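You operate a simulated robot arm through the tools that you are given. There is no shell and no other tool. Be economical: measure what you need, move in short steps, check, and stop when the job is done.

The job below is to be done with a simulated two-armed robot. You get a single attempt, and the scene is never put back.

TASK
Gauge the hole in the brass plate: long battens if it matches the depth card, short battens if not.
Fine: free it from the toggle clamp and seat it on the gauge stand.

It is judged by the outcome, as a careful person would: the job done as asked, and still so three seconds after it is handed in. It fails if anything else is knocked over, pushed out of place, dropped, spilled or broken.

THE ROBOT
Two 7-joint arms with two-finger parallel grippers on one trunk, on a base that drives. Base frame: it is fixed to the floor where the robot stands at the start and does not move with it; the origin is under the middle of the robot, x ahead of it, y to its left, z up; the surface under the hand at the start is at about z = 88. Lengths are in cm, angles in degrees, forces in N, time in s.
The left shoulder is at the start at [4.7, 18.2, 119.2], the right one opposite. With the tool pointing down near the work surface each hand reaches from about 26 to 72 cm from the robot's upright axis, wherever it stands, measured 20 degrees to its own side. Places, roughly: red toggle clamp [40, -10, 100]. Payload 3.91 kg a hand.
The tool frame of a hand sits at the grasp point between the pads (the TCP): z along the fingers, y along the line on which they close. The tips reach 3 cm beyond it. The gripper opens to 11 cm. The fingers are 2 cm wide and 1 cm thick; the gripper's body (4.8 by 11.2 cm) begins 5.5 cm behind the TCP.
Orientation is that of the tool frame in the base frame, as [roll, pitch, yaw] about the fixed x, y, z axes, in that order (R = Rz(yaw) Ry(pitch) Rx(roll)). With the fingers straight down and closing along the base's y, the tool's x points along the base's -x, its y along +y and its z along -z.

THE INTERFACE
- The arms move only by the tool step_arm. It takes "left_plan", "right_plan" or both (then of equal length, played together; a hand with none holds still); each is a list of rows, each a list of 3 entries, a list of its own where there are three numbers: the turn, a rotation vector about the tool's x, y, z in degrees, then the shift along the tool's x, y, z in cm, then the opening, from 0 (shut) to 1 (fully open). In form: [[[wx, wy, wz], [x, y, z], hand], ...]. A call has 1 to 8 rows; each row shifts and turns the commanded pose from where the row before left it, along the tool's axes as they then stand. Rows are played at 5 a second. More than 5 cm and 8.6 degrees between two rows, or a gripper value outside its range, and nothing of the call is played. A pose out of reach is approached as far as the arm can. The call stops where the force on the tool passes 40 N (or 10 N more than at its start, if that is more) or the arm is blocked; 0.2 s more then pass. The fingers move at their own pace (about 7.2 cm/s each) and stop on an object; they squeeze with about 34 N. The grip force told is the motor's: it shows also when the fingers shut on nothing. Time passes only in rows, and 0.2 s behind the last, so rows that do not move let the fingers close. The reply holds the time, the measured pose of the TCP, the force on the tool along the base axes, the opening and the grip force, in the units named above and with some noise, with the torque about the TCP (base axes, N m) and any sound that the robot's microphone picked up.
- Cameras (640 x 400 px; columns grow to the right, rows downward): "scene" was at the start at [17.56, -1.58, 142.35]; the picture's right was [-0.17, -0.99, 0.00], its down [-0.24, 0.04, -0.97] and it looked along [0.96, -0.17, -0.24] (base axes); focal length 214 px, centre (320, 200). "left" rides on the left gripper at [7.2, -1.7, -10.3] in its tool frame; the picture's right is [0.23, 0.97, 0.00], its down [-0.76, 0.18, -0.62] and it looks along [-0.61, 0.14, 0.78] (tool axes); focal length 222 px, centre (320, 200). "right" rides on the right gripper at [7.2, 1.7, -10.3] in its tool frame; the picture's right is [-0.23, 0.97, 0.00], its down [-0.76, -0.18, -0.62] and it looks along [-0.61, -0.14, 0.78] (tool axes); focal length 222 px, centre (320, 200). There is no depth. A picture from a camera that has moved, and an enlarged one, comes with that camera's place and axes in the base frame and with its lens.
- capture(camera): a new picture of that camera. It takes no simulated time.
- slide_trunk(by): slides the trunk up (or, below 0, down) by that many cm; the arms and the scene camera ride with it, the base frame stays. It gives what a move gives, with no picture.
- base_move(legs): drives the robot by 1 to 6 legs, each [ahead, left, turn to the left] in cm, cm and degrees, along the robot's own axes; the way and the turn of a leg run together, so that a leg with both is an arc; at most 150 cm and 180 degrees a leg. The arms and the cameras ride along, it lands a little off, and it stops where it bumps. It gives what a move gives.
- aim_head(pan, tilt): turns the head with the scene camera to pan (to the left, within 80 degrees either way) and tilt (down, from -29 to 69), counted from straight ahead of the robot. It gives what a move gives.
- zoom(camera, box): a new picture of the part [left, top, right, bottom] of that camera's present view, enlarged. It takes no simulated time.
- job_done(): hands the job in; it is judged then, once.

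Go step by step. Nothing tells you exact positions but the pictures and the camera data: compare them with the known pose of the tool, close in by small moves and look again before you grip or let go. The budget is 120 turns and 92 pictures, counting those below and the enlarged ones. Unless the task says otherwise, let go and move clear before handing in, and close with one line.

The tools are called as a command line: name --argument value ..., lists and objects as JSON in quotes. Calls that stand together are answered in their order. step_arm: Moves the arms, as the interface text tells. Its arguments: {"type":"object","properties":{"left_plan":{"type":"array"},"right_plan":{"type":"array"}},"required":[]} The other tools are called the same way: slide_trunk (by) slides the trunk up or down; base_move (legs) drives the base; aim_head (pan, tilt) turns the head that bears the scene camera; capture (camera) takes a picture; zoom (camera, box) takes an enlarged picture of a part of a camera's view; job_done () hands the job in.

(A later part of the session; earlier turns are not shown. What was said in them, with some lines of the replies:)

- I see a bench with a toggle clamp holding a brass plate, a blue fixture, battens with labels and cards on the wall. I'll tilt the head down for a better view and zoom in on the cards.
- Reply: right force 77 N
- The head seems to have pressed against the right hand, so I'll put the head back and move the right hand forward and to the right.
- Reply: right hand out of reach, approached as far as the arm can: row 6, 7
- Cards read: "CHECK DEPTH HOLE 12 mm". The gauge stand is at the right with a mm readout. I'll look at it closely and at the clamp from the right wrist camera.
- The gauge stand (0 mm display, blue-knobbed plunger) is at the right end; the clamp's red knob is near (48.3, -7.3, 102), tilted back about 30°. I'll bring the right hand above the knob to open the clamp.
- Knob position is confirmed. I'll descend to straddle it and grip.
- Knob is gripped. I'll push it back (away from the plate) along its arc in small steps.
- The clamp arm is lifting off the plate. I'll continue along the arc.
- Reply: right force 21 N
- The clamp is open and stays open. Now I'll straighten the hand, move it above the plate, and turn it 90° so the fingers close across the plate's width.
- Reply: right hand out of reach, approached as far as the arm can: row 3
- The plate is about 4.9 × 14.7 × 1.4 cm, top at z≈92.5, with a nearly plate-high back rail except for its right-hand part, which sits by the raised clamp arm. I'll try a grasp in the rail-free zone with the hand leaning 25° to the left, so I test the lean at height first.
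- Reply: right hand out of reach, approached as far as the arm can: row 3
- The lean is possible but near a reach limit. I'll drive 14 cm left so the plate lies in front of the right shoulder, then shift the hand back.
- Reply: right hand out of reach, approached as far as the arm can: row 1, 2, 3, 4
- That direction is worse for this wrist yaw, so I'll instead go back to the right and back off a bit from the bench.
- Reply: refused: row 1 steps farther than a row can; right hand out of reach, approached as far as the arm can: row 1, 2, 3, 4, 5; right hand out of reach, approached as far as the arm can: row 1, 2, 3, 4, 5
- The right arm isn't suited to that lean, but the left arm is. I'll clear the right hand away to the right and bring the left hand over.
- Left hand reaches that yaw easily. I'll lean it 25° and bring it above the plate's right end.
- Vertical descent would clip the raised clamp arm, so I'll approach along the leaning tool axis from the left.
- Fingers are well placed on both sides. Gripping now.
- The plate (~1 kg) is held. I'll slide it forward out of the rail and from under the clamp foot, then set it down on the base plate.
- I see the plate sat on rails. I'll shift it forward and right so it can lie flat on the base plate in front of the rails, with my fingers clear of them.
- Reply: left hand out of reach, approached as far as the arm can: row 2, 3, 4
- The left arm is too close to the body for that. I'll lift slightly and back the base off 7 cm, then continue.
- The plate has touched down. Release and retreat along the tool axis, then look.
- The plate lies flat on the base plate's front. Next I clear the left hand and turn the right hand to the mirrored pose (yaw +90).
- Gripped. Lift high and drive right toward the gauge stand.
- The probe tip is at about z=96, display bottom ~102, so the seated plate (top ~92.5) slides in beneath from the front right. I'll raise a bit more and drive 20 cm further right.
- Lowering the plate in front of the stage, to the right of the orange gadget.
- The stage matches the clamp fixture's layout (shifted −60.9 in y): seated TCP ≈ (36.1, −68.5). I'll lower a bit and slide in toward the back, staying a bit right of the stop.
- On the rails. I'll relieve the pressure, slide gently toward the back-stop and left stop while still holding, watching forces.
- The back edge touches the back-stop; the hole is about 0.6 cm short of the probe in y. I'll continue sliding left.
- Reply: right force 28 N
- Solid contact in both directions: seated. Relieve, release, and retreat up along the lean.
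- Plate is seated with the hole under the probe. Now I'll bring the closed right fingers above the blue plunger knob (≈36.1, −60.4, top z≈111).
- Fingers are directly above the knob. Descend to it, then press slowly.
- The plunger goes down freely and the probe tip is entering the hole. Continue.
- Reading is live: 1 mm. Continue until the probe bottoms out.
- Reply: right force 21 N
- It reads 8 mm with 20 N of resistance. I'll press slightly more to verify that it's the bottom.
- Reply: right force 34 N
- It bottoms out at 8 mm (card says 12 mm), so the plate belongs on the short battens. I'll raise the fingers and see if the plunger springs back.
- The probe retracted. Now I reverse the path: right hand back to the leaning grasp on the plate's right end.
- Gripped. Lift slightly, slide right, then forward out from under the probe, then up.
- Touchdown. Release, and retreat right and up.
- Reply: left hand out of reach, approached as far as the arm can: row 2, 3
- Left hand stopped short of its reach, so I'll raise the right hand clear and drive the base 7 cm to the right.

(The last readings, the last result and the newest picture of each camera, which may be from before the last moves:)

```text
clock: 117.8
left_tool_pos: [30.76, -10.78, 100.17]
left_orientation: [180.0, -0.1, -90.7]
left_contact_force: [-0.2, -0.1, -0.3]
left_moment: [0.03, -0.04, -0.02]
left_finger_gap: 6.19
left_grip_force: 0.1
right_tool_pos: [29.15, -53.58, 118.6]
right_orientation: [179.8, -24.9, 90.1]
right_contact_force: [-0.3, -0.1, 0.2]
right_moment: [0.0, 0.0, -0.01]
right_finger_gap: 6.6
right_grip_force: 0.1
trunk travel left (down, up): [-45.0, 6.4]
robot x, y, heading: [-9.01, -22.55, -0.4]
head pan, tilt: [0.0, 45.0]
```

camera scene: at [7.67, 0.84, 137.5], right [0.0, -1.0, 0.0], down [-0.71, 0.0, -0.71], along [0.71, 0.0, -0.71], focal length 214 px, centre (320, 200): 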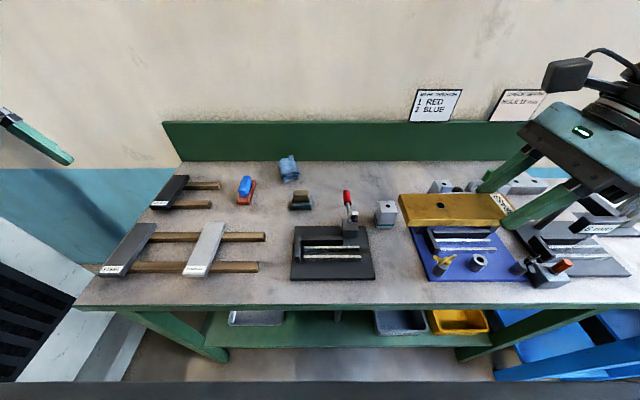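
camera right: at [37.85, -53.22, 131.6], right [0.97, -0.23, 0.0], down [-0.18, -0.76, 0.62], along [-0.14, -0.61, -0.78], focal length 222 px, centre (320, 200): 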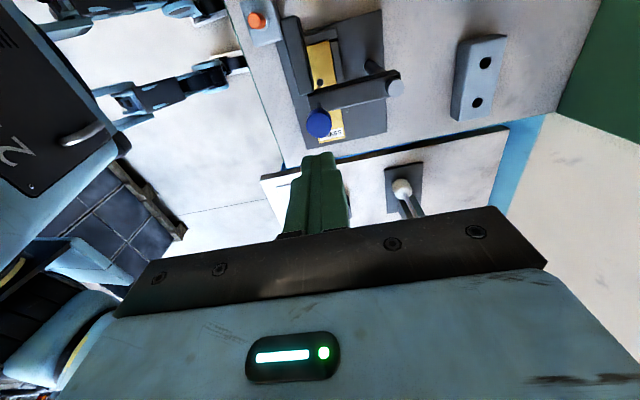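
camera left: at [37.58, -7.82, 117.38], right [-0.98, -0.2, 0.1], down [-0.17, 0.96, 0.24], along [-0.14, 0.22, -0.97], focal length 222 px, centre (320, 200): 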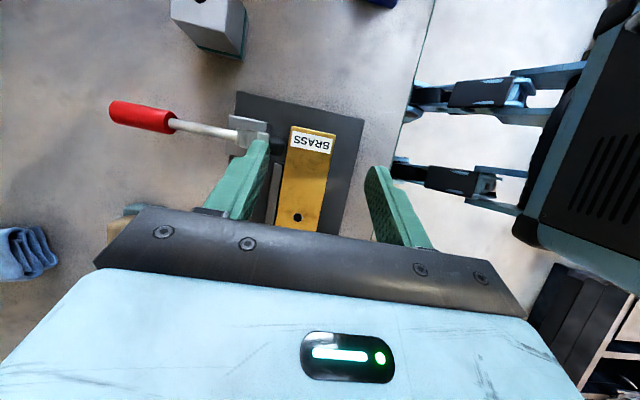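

step_arm --left_plan '[[[0, 0, 0], [0, -0.4, 2], 0.56], [[0, 0, 0], [0, 0, 2], 0.56], [[0, 0, 0], [0, 0, 0], 0.56]]'

zoom --camera "left" --box '[180, 30, 460, 230]'

```text
clock: 118.6
left_tool_pos: [31.28, -10.61, 95.94]
left_orientation: [179.8, 0.0, -91.0]
left_contact_force: [0.4, 0.3, 0.2]
left_moment: [0.0, -0.01, 0.01]
left_finger_gap: 6.14
left_grip_force: 0.1
right_tool_pos: [29.12, -53.59, 118.67]
right_orientation: [179.9, -24.7, 90.1]
right_contact_force: [-0.3, 1.2, -0.7]
right_moment: [-0.02, 0.03, 0.05]
right_finger_gap: 6.61
right_grip_force: 0.0
trunk travel left (down, up): [-45.0, 6.4]
robot x, y, heading: [-9.15, -22.67, 0.0]
head pan, tilt: [0.0, 45.0]
```

```text
2.00 times, centred on (320, 130) of left
camera zoom: at [32.83, -17.99, 106.36], right [-0.98, -0.21, 0.0], down [-0.16, 0.77, 0.62], along [-0.13, 0.61, -0.78], focal length 444 px, centre (320, 340)
```

zoom: 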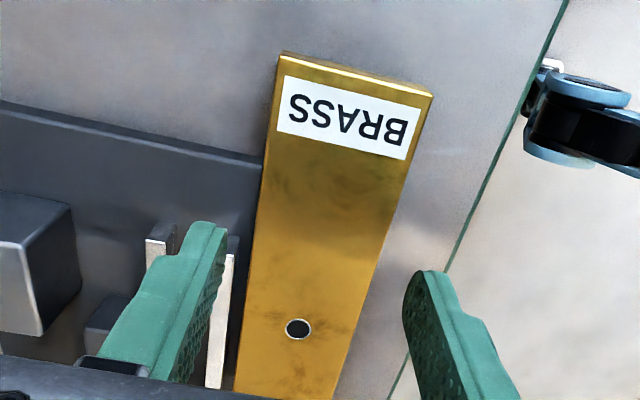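

To be safe from the rail ends I'll shift 1 cm further right before descending and gripping.

step_arm --left_plan '[[[0, 0, 0], [1.1, 0, 0], 0.56], [[0, 0, 0], [0, 0, 1.7], 0.56], [[0, 0, 0], [0, 0, 1.6], 0.56], [[0, 0, 0], [0, 0, 0], 0.56], [[0, 0, 0], [0, 0, 0], 0], [[0, 0, 0], [0, 0, 0], 0], [[0, 0, 0], [0, 0, 0], 0]]'

```text
clock: 120.2
left_tool_pos: [31.46, -10.57, 92.9]
left_orientation: [179.7, -0.1, -90.9]
left_contact_force: [-2.1, -2.3, -0.4]
left_moment: [0.03, 0.06, 0.12]
left_finger_gap: 5.0
left_grip_force: 33.9
left hand out of reach, approached as far as the arm can: row 1
right_tool_pos: [29.14, -53.45, 118.67]
right_orientation: [179.7, -24.7, 90.2]
right_contact_force: [-0.4, -0.5, -0.7]
right_moment: [-0.01, -0.01, 0.02]
right_finger_gap: 6.57
right_grip_force: 0.0
trunk travel left (down, up): [-45.0, 6.4]
robot x, y, heading: [-8.84, -22.45, -0.2]
head pan, tilt: [0.0, 45.0]
```

Gripped upright near the balance point. Lift, then turn the plate 90°.

step_arm --left_plan '[[[0, 0, 0], [0, 0, -1], 0], [[0, 0, 0], [0, 0, -3], 0], [[0, 0, 0], [0, 0, -4], 0], [[0, 0, 0], [0, 0, -4], 0], [[0, 0, 0], [0, 0, -4], 0], [[0, 0, 0], [0, 0, -3], 0], [[0, 0, 0], [-3, 0, 0], 0], [[0, 0, 0], [-3, 0, 0], 0]]'

step_arm --left_plan '[[[0, 0, 8.3], [0, 0, 0], 0], [[0, 0, 8.3], [0, 0, 0], 0], [[0, 0, 8.3], [0, 0, 0], 0], [[0, 0, 8.3], [0, 0, 0], 0], [[0, 0, 8.3], [0, 0, 0], 0], [[0, 0, 8.3], [0, 0, 0], 0], [[0, 0, 8.3], [0, 0, 0], 0], [[0, 0, 8.3], [0, 0, 0], 0]]'

step_arm --left_plan '[[[0, 0, 8.3], [0, 0, 0], 0], [[0, 0, 8.2], [0, 0, 0], 0], [[0, 0, 6.2], [0, 0, 0], 0], [[0, 0, 0], [0, 0, 0], 0]]'

base_move --legs '[[0, 42, 0]]'

aim_head --pan 25 --tilt 40

capture --camera "scene"

```text
clock: 122.0
left_tool_pos: [31.25, -4.54, 111.74]
left_orientation: [179.9, -0.1, -90.7]
left_contact_force: [-0.8, -0.3, -9.1]
left_moment: [-0.21, -0.01, 0.01]
left_finger_gap: 5.0
left_grip_force: 34.1
right_tool_pos: [29.13, -53.33, 118.64]
right_orientation: [179.8, -24.8, 90.1]
right_contact_force: [0.6, -0.3, -0.3]
right_moment: [-0.01, 0.0, -0.02]
right_finger_gap: 6.59
right_grip_force: 0.1
trunk travel left (down, up): [-45.0, 6.4]
robot x, y, heading: [-9.01, -22.76, -0.1]
head pan, tilt: [0.0, 45.0]
```

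```text
clock: 123.8
left_tool_pos: [31.35, -4.72, 111.57]
left_orientation: [-180.0, -0.1, -157.2]
left_contact_force: [0.4, -0.4, -9.1]
left_moment: [-0.06, 0.2, -0.02]
left_finger_gap: 5.0
left_grip_force: 33.9
right_tool_pos: [29.2, -53.27, 118.6]
right_orientation: [179.8, -24.8, 90.2]
right_contact_force: [-0.3, 0.4, 0.2]
right_moment: [-0.02, 0.03, -0.01]
right_finger_gap: 6.61
right_grip_force: 0.1
trunk travel left (down, up): [-45.0, 6.4]
robot x, y, heading: [-8.72, -22.55, -0.2]
head pan, tilt: [0.0, 45.0]
```

```text
clock: 124.8
left_tool_pos: [31.44, -4.71, 111.72]
left_orientation: [180.0, -0.1, -179.9]
left_contact_force: [-0.3, 0.2, -8.7]
left_moment: [-0.01, 0.22, -0.01]
left_finger_gap: 4.96
left_grip_force: 34.3
right_tool_pos: [29.14, -53.45, 118.53]
right_orientation: [179.8, -24.8, 90.1]
right_contact_force: [0.0, -0.8, 0.2]
right_moment: [-0.01, -0.02, -0.02]
right_finger_gap: 6.63
right_grip_force: 0.1
trunk travel left (down, up): [-45.0, 6.4]
robot x, y, heading: [-8.97, -22.81, 0.1]
head pan, tilt: [0.0, 45.0]
```

```text
clock: 129.0
left_tool_pos: [31.37, 37.3, 111.71]
left_orientation: [179.9, 0.1, -179.4]
left_contact_force: [0.7, -0.2, -11.0]
left_moment: [-0.01, 0.2, -0.03]
left_finger_gap: 4.96
left_grip_force: 33.7
right_tool_pos: [29.41, -11.58, 118.51]
right_orientation: [179.8, -24.8, 90.3]
right_contact_force: [-0.9, -0.4, -0.1]
right_moment: [-0.02, 0.0, 0.0]
right_finger_gap: 6.63
right_grip_force: 0.2
trunk travel left (down, up): [-45.0, 6.4]
robot x, y, heading: [-8.69, 19.07, 0.3]
head pan, tilt: [0.0, 45.0]
```

```text
clock: 129.9
left_tool_pos: [31.28, 37.22, 111.77]
left_orientation: [-179.9, -0.1, -179.5]
left_contact_force: [-0.5, 0.4, -10.0]
left_moment: [0.03, 0.18, 0.01]
left_finger_gap: 4.99
left_grip_force: 33.3
right_tool_pos: [29.39, -11.57, 118.57]
right_orientation: [179.9, -24.9, 90.5]
right_contact_force: [0.1, -1.2, 0.6]
right_moment: [-0.01, 0.03, -0.03]
right_finger_gap: 6.61
right_grip_force: 0.1
trunk travel left (down, up): [-45.0, 6.4]
robot x, y, heading: [-8.99, 18.85, 0.2]
head pan, tilt: [25.0, 40.0]
```

```text
14 pictures are left
camera scene: at [7.17, 22.73, 138.22], right [0.42, -0.91, 0.0], down [-0.58, -0.27, -0.77], along [0.69, 0.33, -0.64], focal length 214 px, centre (320, 200)
```

scene: 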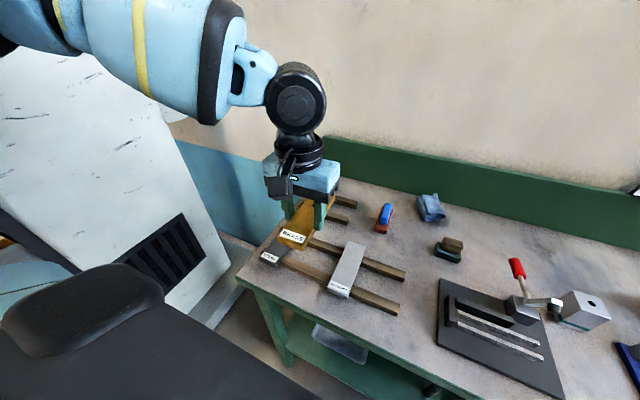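

base_move --legs '[[6, 0, 0]]'

step_arm --left_plan '[[[0, 0, -0.5], [-4.6, 0.4, 0], 0], [[0, 0, 0], [-4.6, 0.4, 0], 0], [[0, 0, 0], [-4.6, 0.4, 1], 0], [[0, 0, 0], [-4.6, 0.4, 1.5], 0], [[0, 0, 0], [0, 0, 0], 0]]'

aim_head --pan 25 --tilt 32

capture --camera "left"

zoom --camera "scene" --box '[220, 130, 440, 300]'

```text
clock: 130.9
left_tool_pos: [37.11, 37.17, 111.74]
left_orientation: [180.0, -0.1, -179.6]
left_contact_force: [0.8, 1.3, -10.0]
left_moment: [0.0, 0.22, 0.02]
left_finger_gap: 4.99
left_grip_force: 33.8
right_tool_pos: [35.3, -11.62, 118.59]
right_orientation: [179.9, -24.8, 90.3]
right_contact_force: [0.7, 0.8, 0.4]
right_moment: [-0.01, 0.02, 0.01]
right_finger_gap: 6.58
right_grip_force: 0.2
trunk travel left (down, up): [-45.0, 6.4]
robot x, y, heading: [-3.22, 19.05, 0.1]
head pan, tilt: [25.0, 40.0]
```

```text
clock: 132.1
left_tool_pos: [54.94, 42.1, 110.03]
left_orientation: [179.9, -0.1, -179.0]
left_contact_force: [0.4, 0.0, -9.1]
left_moment: [0.0, 0.19, 0.02]
left_finger_gap: 4.96
left_grip_force: 33.6
left hand out of reach, approached as far as the arm can: row 4
right_tool_pos: [35.3, -11.63, 118.57]
right_orientation: [179.7, -24.8, 90.4]
right_contact_force: [0.7, -0.2, -0.6]
right_moment: [0.02, 0.02, -0.03]
right_finger_gap: 6.6
right_grip_force: 0.1
trunk travel left (down, up): [-45.0, 6.4]
robot x, y, heading: [-2.92, 19.42, 0.2]
head pan, tilt: [25.0, 40.0]
```

```text
clock: 132.8
left_tool_pos: [54.97, 41.91, 110.09]
left_orientation: [180.0, -0.1, -179.0]
left_contact_force: [-0.9, -0.1, -9.1]
left_moment: [0.01, 0.18, -0.01]
left_finger_gap: 4.99
left_grip_force: 34.0
right_tool_pos: [35.24, -11.49, 118.61]
right_orientation: [179.9, -24.9, 90.3]
right_contact_force: [0.4, 0.2, 0.0]
right_moment: [0.01, 0.04, 0.03]
right_finger_gap: 6.59
right_grip_force: 0.1
trunk travel left (down, up): [-45.0, 6.4]
robot x, y, heading: [-2.95, 19.1, 0.0]
head pan, tilt: [25.0, 32.0]
```

```text
13 pictures are left
camera left: at [47.73, 40.07, 120.33], right [-0.24, 0.97, 0.0], down [0.76, 0.19, 0.62], along [0.6, 0.15, -0.78], focal length 222 px, centre (320, 200)
```

left: 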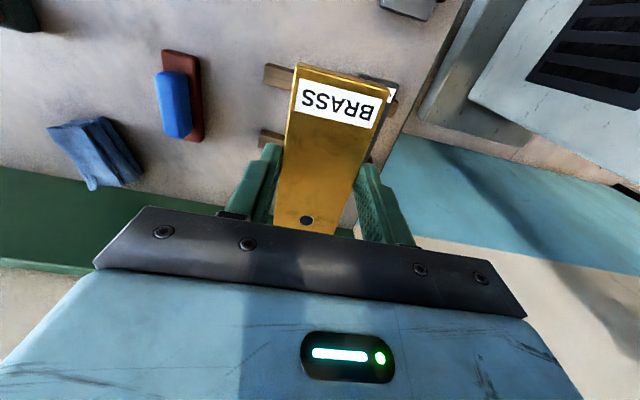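

```text
2.35 times, centred on (330, 215) of scene
camera zoom: at [13.52, 22.95, 139.43], right [0.42, -0.91, 0.0], down [-0.48, -0.23, -0.85], along [0.77, 0.36, -0.53], focal length 505 px, centre (296, 165)
```

zoom: 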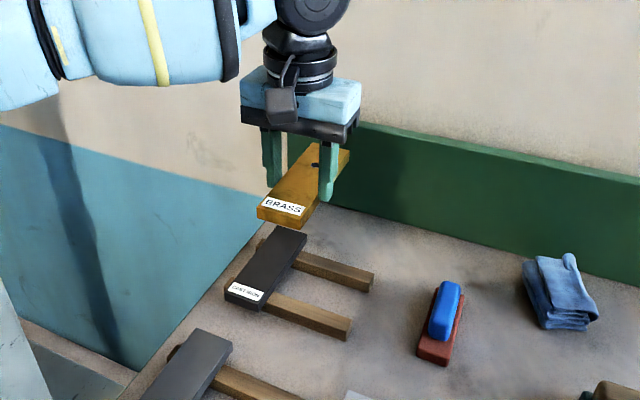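

Short battens at x≈54 and 63.5, free between y≈34.5 and 45.7. Target plate centre (58.6, 40). I'll drive 2.5 cm forward and fine-position while lowering.

base_move --legs '[[2.5, 0, 0]]'

step_arm --left_plan '[[[0, 0, -1], [0.3, -1, 2], 0], [[0, 0, 0], [0.3, -1, 3], 0], [[0, 0, 0], [0, 0, 3], 0], [[0, 0, 0], [0, 0, 2], 0], [[0, 0, 0], [0, 0, 0], 0]]'

zoom --camera "scene" --box '[250, 160, 410, 290]'

zoom --camera "left" --box '[200, 20, 460, 250]'

```text
clock: 133.6
left_tool_pos: [57.17, 41.99, 110.14]
left_orientation: [180.0, 0.0, -179.1]
left_contact_force: [-0.5, 0.2, -9.2]
left_moment: [-0.01, 0.19, 0.02]
left_finger_gap: 4.94
left_grip_force: 34.2
right_tool_pos: [37.62, -11.61, 118.65]
right_orientation: [179.7, -24.6, 90.4]
right_contact_force: [-0.5, -0.4, -0.4]
right_moment: [-0.01, 0.02, -0.03]
right_finger_gap: 6.61
right_grip_force: 0.1
trunk travel left (down, up): [-45.0, 6.4]
robot x, y, heading: [-0.86, 18.87, 0.1]
head pan, tilt: [25.0, 32.0]
```

```text
clock: 134.8
left_tool_pos: [56.83, 40.03, 100.2]
left_orientation: [-179.9, -0.1, -178.0]
left_contact_force: [-0.2, -0.1, -9.5]
left_moment: [-0.01, 0.21, -0.03]
left_finger_gap: 4.97
left_grip_force: 34.0
right_tool_pos: [37.74, -11.56, 118.56]
right_orientation: [179.8, -24.8, 90.4]
right_contact_force: [0.5, -0.1, -0.2]
right_moment: [0.0, -0.04, -0.01]
right_finger_gap: 6.59
right_grip_force: 0.0
trunk travel left (down, up): [-45.0, 6.4]
robot x, y, heading: [-0.71, 18.98, 0.1]
head pan, tilt: [25.0, 32.0]
```

```text
3.08 times, centred on (330, 225) of scene
camera zoom: at [15.93, 22.96, 139.44], right [0.42, -0.91, 0.0], down [-0.48, -0.23, -0.85], along [0.77, 0.36, -0.53], focal length 660 px, centre (289, 123)
```

zoom: 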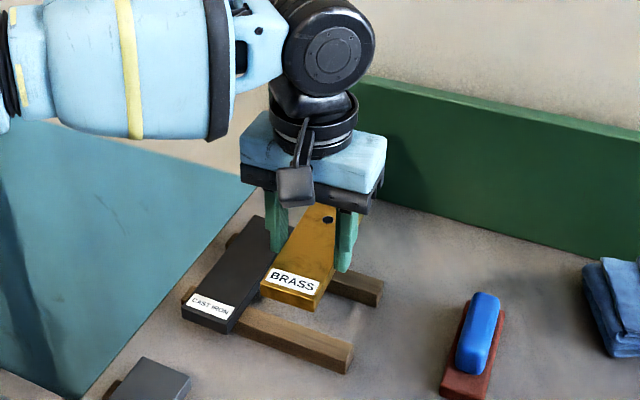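

```text
1.74 times, centred on (330, 135) of left
camera zoom: at [49.58, 37.97, 110.41], right [-0.26, 0.97, 0.0], down [0.76, 0.21, 0.62], along [0.6, 0.16, -0.78], focal length 386 px, centre (303, 313)
```

zoom: 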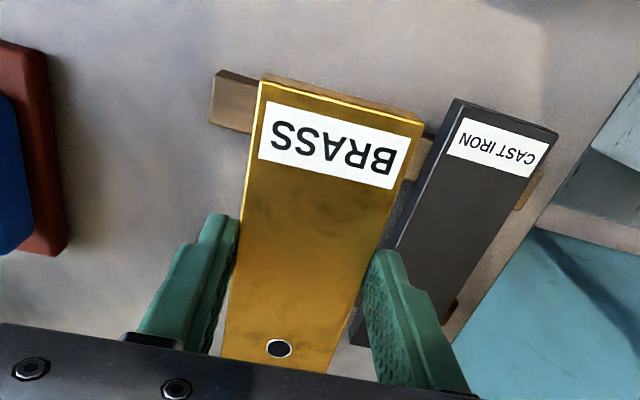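

I'll straighten the yaw by 2°, shift 0.6 cm right and lower to just above the battens.

step_arm --left_plan '[[[0, 0, 2], [0, -0.6, 1], 0], [[0, 0, 0], [0, 0, 2], 0], [[0, 0, 0], [0, 0, 1.4], 0], [[0, 0, 0], [0, 0, 0], 0]]'

zoom --camera "scene" --box '[270, 190, 390, 270]'

```text
clock: 135.8
left_tool_pos: [56.16, 39.98, 95.74]
left_orientation: [-179.9, -0.1, -179.9]
left_contact_force: [0.5, -0.8, -9.8]
left_moment: [0.01, 0.18, -0.02]
left_finger_gap: 4.99
left_grip_force: 33.8
left hand out of reach, approached as far as the arm can: row 1, 3
right_tool_pos: [37.63, -11.66, 118.51]
right_orientation: [179.8, -24.8, 90.4]
right_contact_force: [0.1, -0.1, 0.7]
right_moment: [-0.01, -0.03, -0.03]
right_finger_gap: 6.59
right_grip_force: 0.0
trunk travel left (down, up): [-45.0, 6.4]
robot x, y, heading: [-0.63, 19.17, -0.0]
head pan, tilt: [25.0, 32.0]
```

```text
5.00 times, centred on (330, 230) of scene
camera zoom: at [15.91, 22.95, 139.44], right [0.42, -0.91, 0.0], down [-0.48, -0.23, -0.85], along [0.77, 0.36, -0.53], focal length 1072 px, centre (270, 50)
```

zoom: 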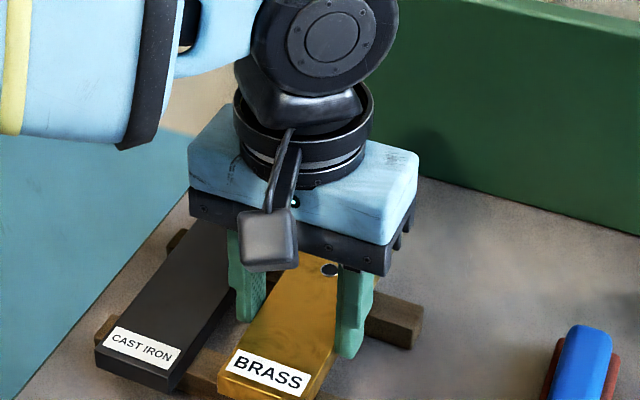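

Near the arm's reach limit, so I'll lower with the trunk instead.

slide_trunk --by -1.0

slide_trunk --by -0.4

```text
clock: 136.3
left_tool_pos: [56.18, 39.9, 94.87]
left_orientation: [-179.9, 0.0, 179.9]
left_contact_force: [0.2, -0.7, -9.9]
left_moment: [-0.01, 0.19, 0.0]
left_finger_gap: 4.95
left_grip_force: 34.0
right_tool_pos: [37.54, -11.63, 117.58]
right_orientation: [179.7, -24.8, 90.4]
right_contact_force: [0.3, 0.7, 0.0]
right_moment: [0.0, 0.02, 0.01]
right_finger_gap: 6.61
right_grip_force: 0.1
trunk travel left (down, up): [-44.0, 7.4]
robot x, y, heading: [-0.69, 18.71, 0.2]
head pan, tilt: [25.0, 32.0]
```

```text
clock: 136.9
left_tool_pos: [56.13, 40.0, 94.39]
left_orientation: [180.0, 0.0, -180.0]
left_contact_force: [-0.2, 0.2, -9.1]
left_moment: [0.02, 0.18, -0.01]
left_finger_gap: 4.99
left_grip_force: 33.7
right_tool_pos: [37.52, -11.53, 117.16]
right_orientation: [179.8, -24.8, 90.4]
right_contact_force: [0.2, -0.1, -0.2]
right_moment: [0.01, 0.01, 0.01]
right_finger_gap: 6.6
right_grip_force: 0.1
trunk travel left (down, up): [-43.6, 7.8]
robot x, y, heading: [-0.93, 19.31, -0.1]
head pan, tilt: [25.0, 32.0]
```

slide_trunk --by -0.3

slide_trunk --by -0.2

zoom --camera "scene" --box '[270, 190, 390, 290]'

```text
clock: 137.4
left_tool_pos: [56.14, 39.96, 93.96]
left_orientation: [-179.9, -0.2, -180.0]
left_contact_force: [-0.1, 0.5, -10.1]
left_moment: [0.0, 0.17, -0.03]
left_finger_gap: 4.99
left_grip_force: 34.0
right_tool_pos: [37.67, -11.58, 116.86]
right_orientation: [179.7, -24.8, 90.5]
right_contact_force: [-0.1, -0.4, -0.8]
right_moment: [0.03, 0.0, -0.03]
right_finger_gap: 6.59
right_grip_force: 0.1
trunk travel left (down, up): [-43.3, 8.1]
robot x, y, heading: [-0.6, 19.48, 0.2]
head pan, tilt: [25.0, 32.0]
```

```text
clock: 137.9
left_tool_pos: [56.16, 39.97, 93.93]
left_orientation: [-180.0, -0.1, -180.0]
left_contact_force: [1.1, 0.5, -10.0]
left_moment: [-0.04, 0.17, 0.0]
left_finger_gap: 4.99
left_grip_force: 34.0
right_tool_pos: [37.71, -11.55, 116.69]
right_orientation: [179.8, -24.8, 90.4]
right_contact_force: [0.2, 0.0, 0.3]
right_moment: [0.02, 0.0, 0.01]
right_finger_gap: 6.62
right_grip_force: 0.1
trunk travel left (down, up): [-43.1, 8.3]
robot x, y, heading: [-0.81, 19.01, -0.0]
head pan, tilt: [25.0, 32.0]
```

```text
4.00 times, centred on (330, 240) of scene
camera zoom: at [17.26, 22.96, 137.08], right [0.42, -0.91, 0.0], down [-0.48, -0.23, -0.85], along [0.77, 0.36, -0.53], focal length 858 px, centre (280, 40)
```

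zoom: 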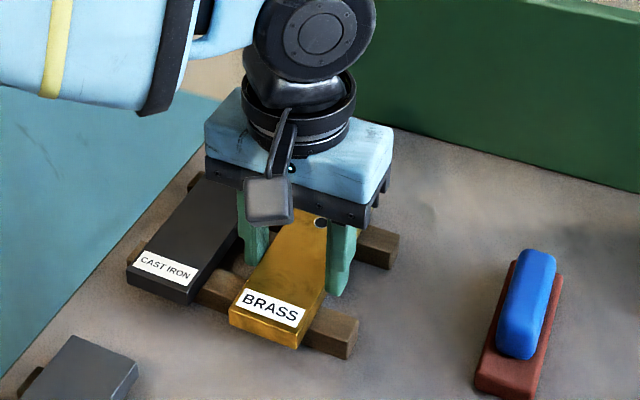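

slide_trunk --by -0.4

slide_trunk --by -0.3

```text
clock: 138.4
left_tool_pos: [56.18, 39.81, 93.61]
left_orientation: [-180.0, 0.1, -179.9]
left_contact_force: [0.8, 0.4, -2.4]
left_moment: [0.17, 0.39, -0.02]
left_finger_gap: 4.99
left_grip_force: 33.8
right_tool_pos: [37.68, -11.6, 116.22]
right_orientation: [179.8, -24.9, 90.4]
right_contact_force: [0.8, -0.3, -0.9]
right_moment: [-0.02, -0.03, -0.03]
right_finger_gap: 6.59
right_grip_force: 0.2
trunk travel left (down, up): [-42.7, 8.7]
robot x, y, heading: [-0.47, 19.05, 0.3]
head pan, tilt: [25.0, 32.0]
```

```text
clock: 139.0
left_tool_pos: [56.07, 39.93, 93.62]
left_orientation: [-179.9, 0.3, -179.9]
left_contact_force: [0.3, 3.8, 17.6]
left_moment: [0.11, 0.65, -0.11]
left_finger_gap: 4.95
left_grip_force: 34.1
right_tool_pos: [37.51, -11.59, 116.11]
right_orientation: [179.7, -24.8, 90.5]
right_contact_force: [-0.9, -0.3, 0.2]
right_moment: [0.03, 0.0, 0.01]
right_finger_gap: 6.61
right_grip_force: 0.0
trunk travel left (down, up): [-42.4, 9.0]
robot x, y, heading: [-0.68, 18.96, 0.4]
head pan, tilt: [25.0, 32.0]
```

Resting on the battens. Relieve, release with a small opening, and raise straight up.

slide_trunk --by 0.2

step_arm --left_plan '[[[0, 0, 0], [0, 0, 0], 0.53], [[0, 0, 0], [0, 0, 0], 0.53], [[0, 0, 0], [0, 0, -2], 0.53], [[0, 0, 0], [0, 0, -3], 0.53], [[0, 0, 0], [0.5, 0, -4], 0.6], [[0, 0, 0], [1, 0, -4], 0.6], [[0, 0, 0], [3, 0, -4], 0.6]]'

zoom --camera "scene" --box '[250, 180, 410, 290]'

capture --camera "left"

```text
clock: 139.5
left_tool_pos: [56.33, 40.01, 93.44]
left_orientation: [-180.0, 0.2, 180.0]
left_contact_force: [3.6, 4.2, 13.0]
left_moment: [-0.07, -0.86, 0.0]
left_finger_gap: 4.95
left_grip_force: 33.8
right_tool_pos: [37.57, -11.46, 116.29]
right_orientation: [179.7, -24.8, 90.4]
right_contact_force: [-0.1, -0.9, -0.2]
right_moment: [0.03, -0.05, -0.02]
right_finger_gap: 6.62
right_grip_force: 0.0
trunk travel left (down, up): [-42.6, 8.8]
robot x, y, heading: [-0.6, 19.07, 0.1]
head pan, tilt: [25.0, 32.0]
```

```text
clock: 141.1
left_tool_pos: [51.41, 39.94, 110.45]
left_orientation: [179.9, 0.1, -180.0]
left_contact_force: [-0.2, -0.2, -0.2]
left_moment: [0.0, -0.03, 0.01]
left_finger_gap: 6.6
left_grip_force: 0.1
right_tool_pos: [37.42, -11.67, 116.19]
right_orientation: [179.6, -24.8, 90.4]
right_contact_force: [0.5, 0.3, 0.3]
right_moment: [0.04, -0.04, 0.01]
right_finger_gap: 6.61
right_grip_force: 0.1
trunk travel left (down, up): [-42.6, 8.8]
robot x, y, heading: [-0.53, 19.19, 0.1]
head pan, tilt: [25.0, 32.0]
```

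```text
3.64 times, centred on (330, 235) of scene
camera zoom: at [17.3, 22.92, 136.52], right [0.42, -0.91, 0.0], down [-0.48, -0.23, -0.85], along [0.77, 0.36, -0.53], focal length 780 px, centre (284, 73)
```

zoom: 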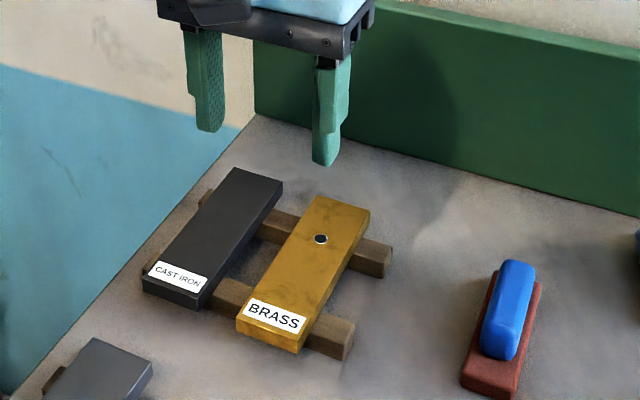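

```text
6 pictures are left
camera left: at [44.12, 38.22, 120.73], right [-0.23, 0.97, 0.0], down [0.76, 0.18, 0.62], along [0.61, 0.14, -0.78], focal length 222 px, centre (320, 200)
```

left: 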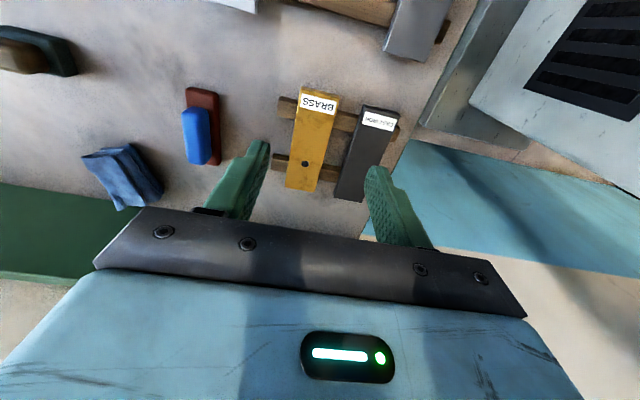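

The brass plate lies across both short battens beside the cast iron plate. One overview to check that nothing else has moved.

aim_head --pan -10 --tilt 35

capture --camera "scene"

```text
clock: 142.1
left_tool_pos: [51.61, 40.04, 110.36]
left_orientation: [179.9, 0.0, -179.9]
left_contact_force: [-0.9, 0.5, -0.5]
left_moment: [0.03, -0.01, 0.02]
left_finger_gap: 6.59
left_grip_force: 0.0
right_tool_pos: [37.57, -11.58, 116.24]
right_orientation: [179.7, -24.9, 90.3]
right_contact_force: [-0.3, 0.3, 0.9]
right_moment: [0.0, 0.03, 0.0]
right_finger_gap: 6.62
right_grip_force: 0.1
trunk travel left (down, up): [-42.6, 8.8]
robot x, y, heading: [-0.79, 18.99, 0.1]
head pan, tilt: [-10.0, 35.0]
```

```text
5 pictures are left
camera scene: at [18.05, 17.63, 136.02], right [-0.17, -0.99, 0.0], down [-0.57, 0.1, -0.82], along [0.81, -0.14, -0.57], focal length 214 px, centre (320, 200)
```

scene: 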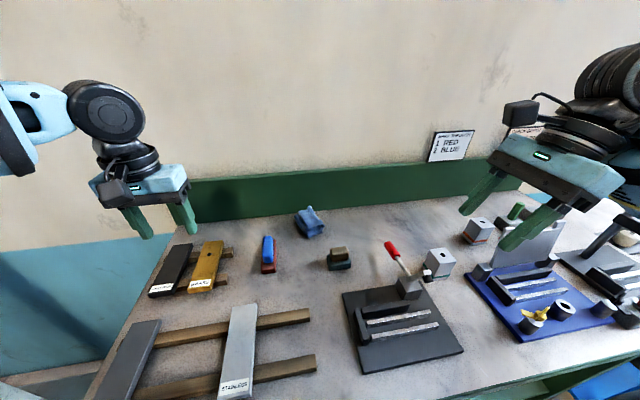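

Everything else stands where it was, and both hands are clear, so I'm handing in.

job_done

```text
The job is handed in.
```

The hole in the brass plate gauged 8 mm, not the card's 12 mm, so I put the plate on the short battens, next to the cast iron.
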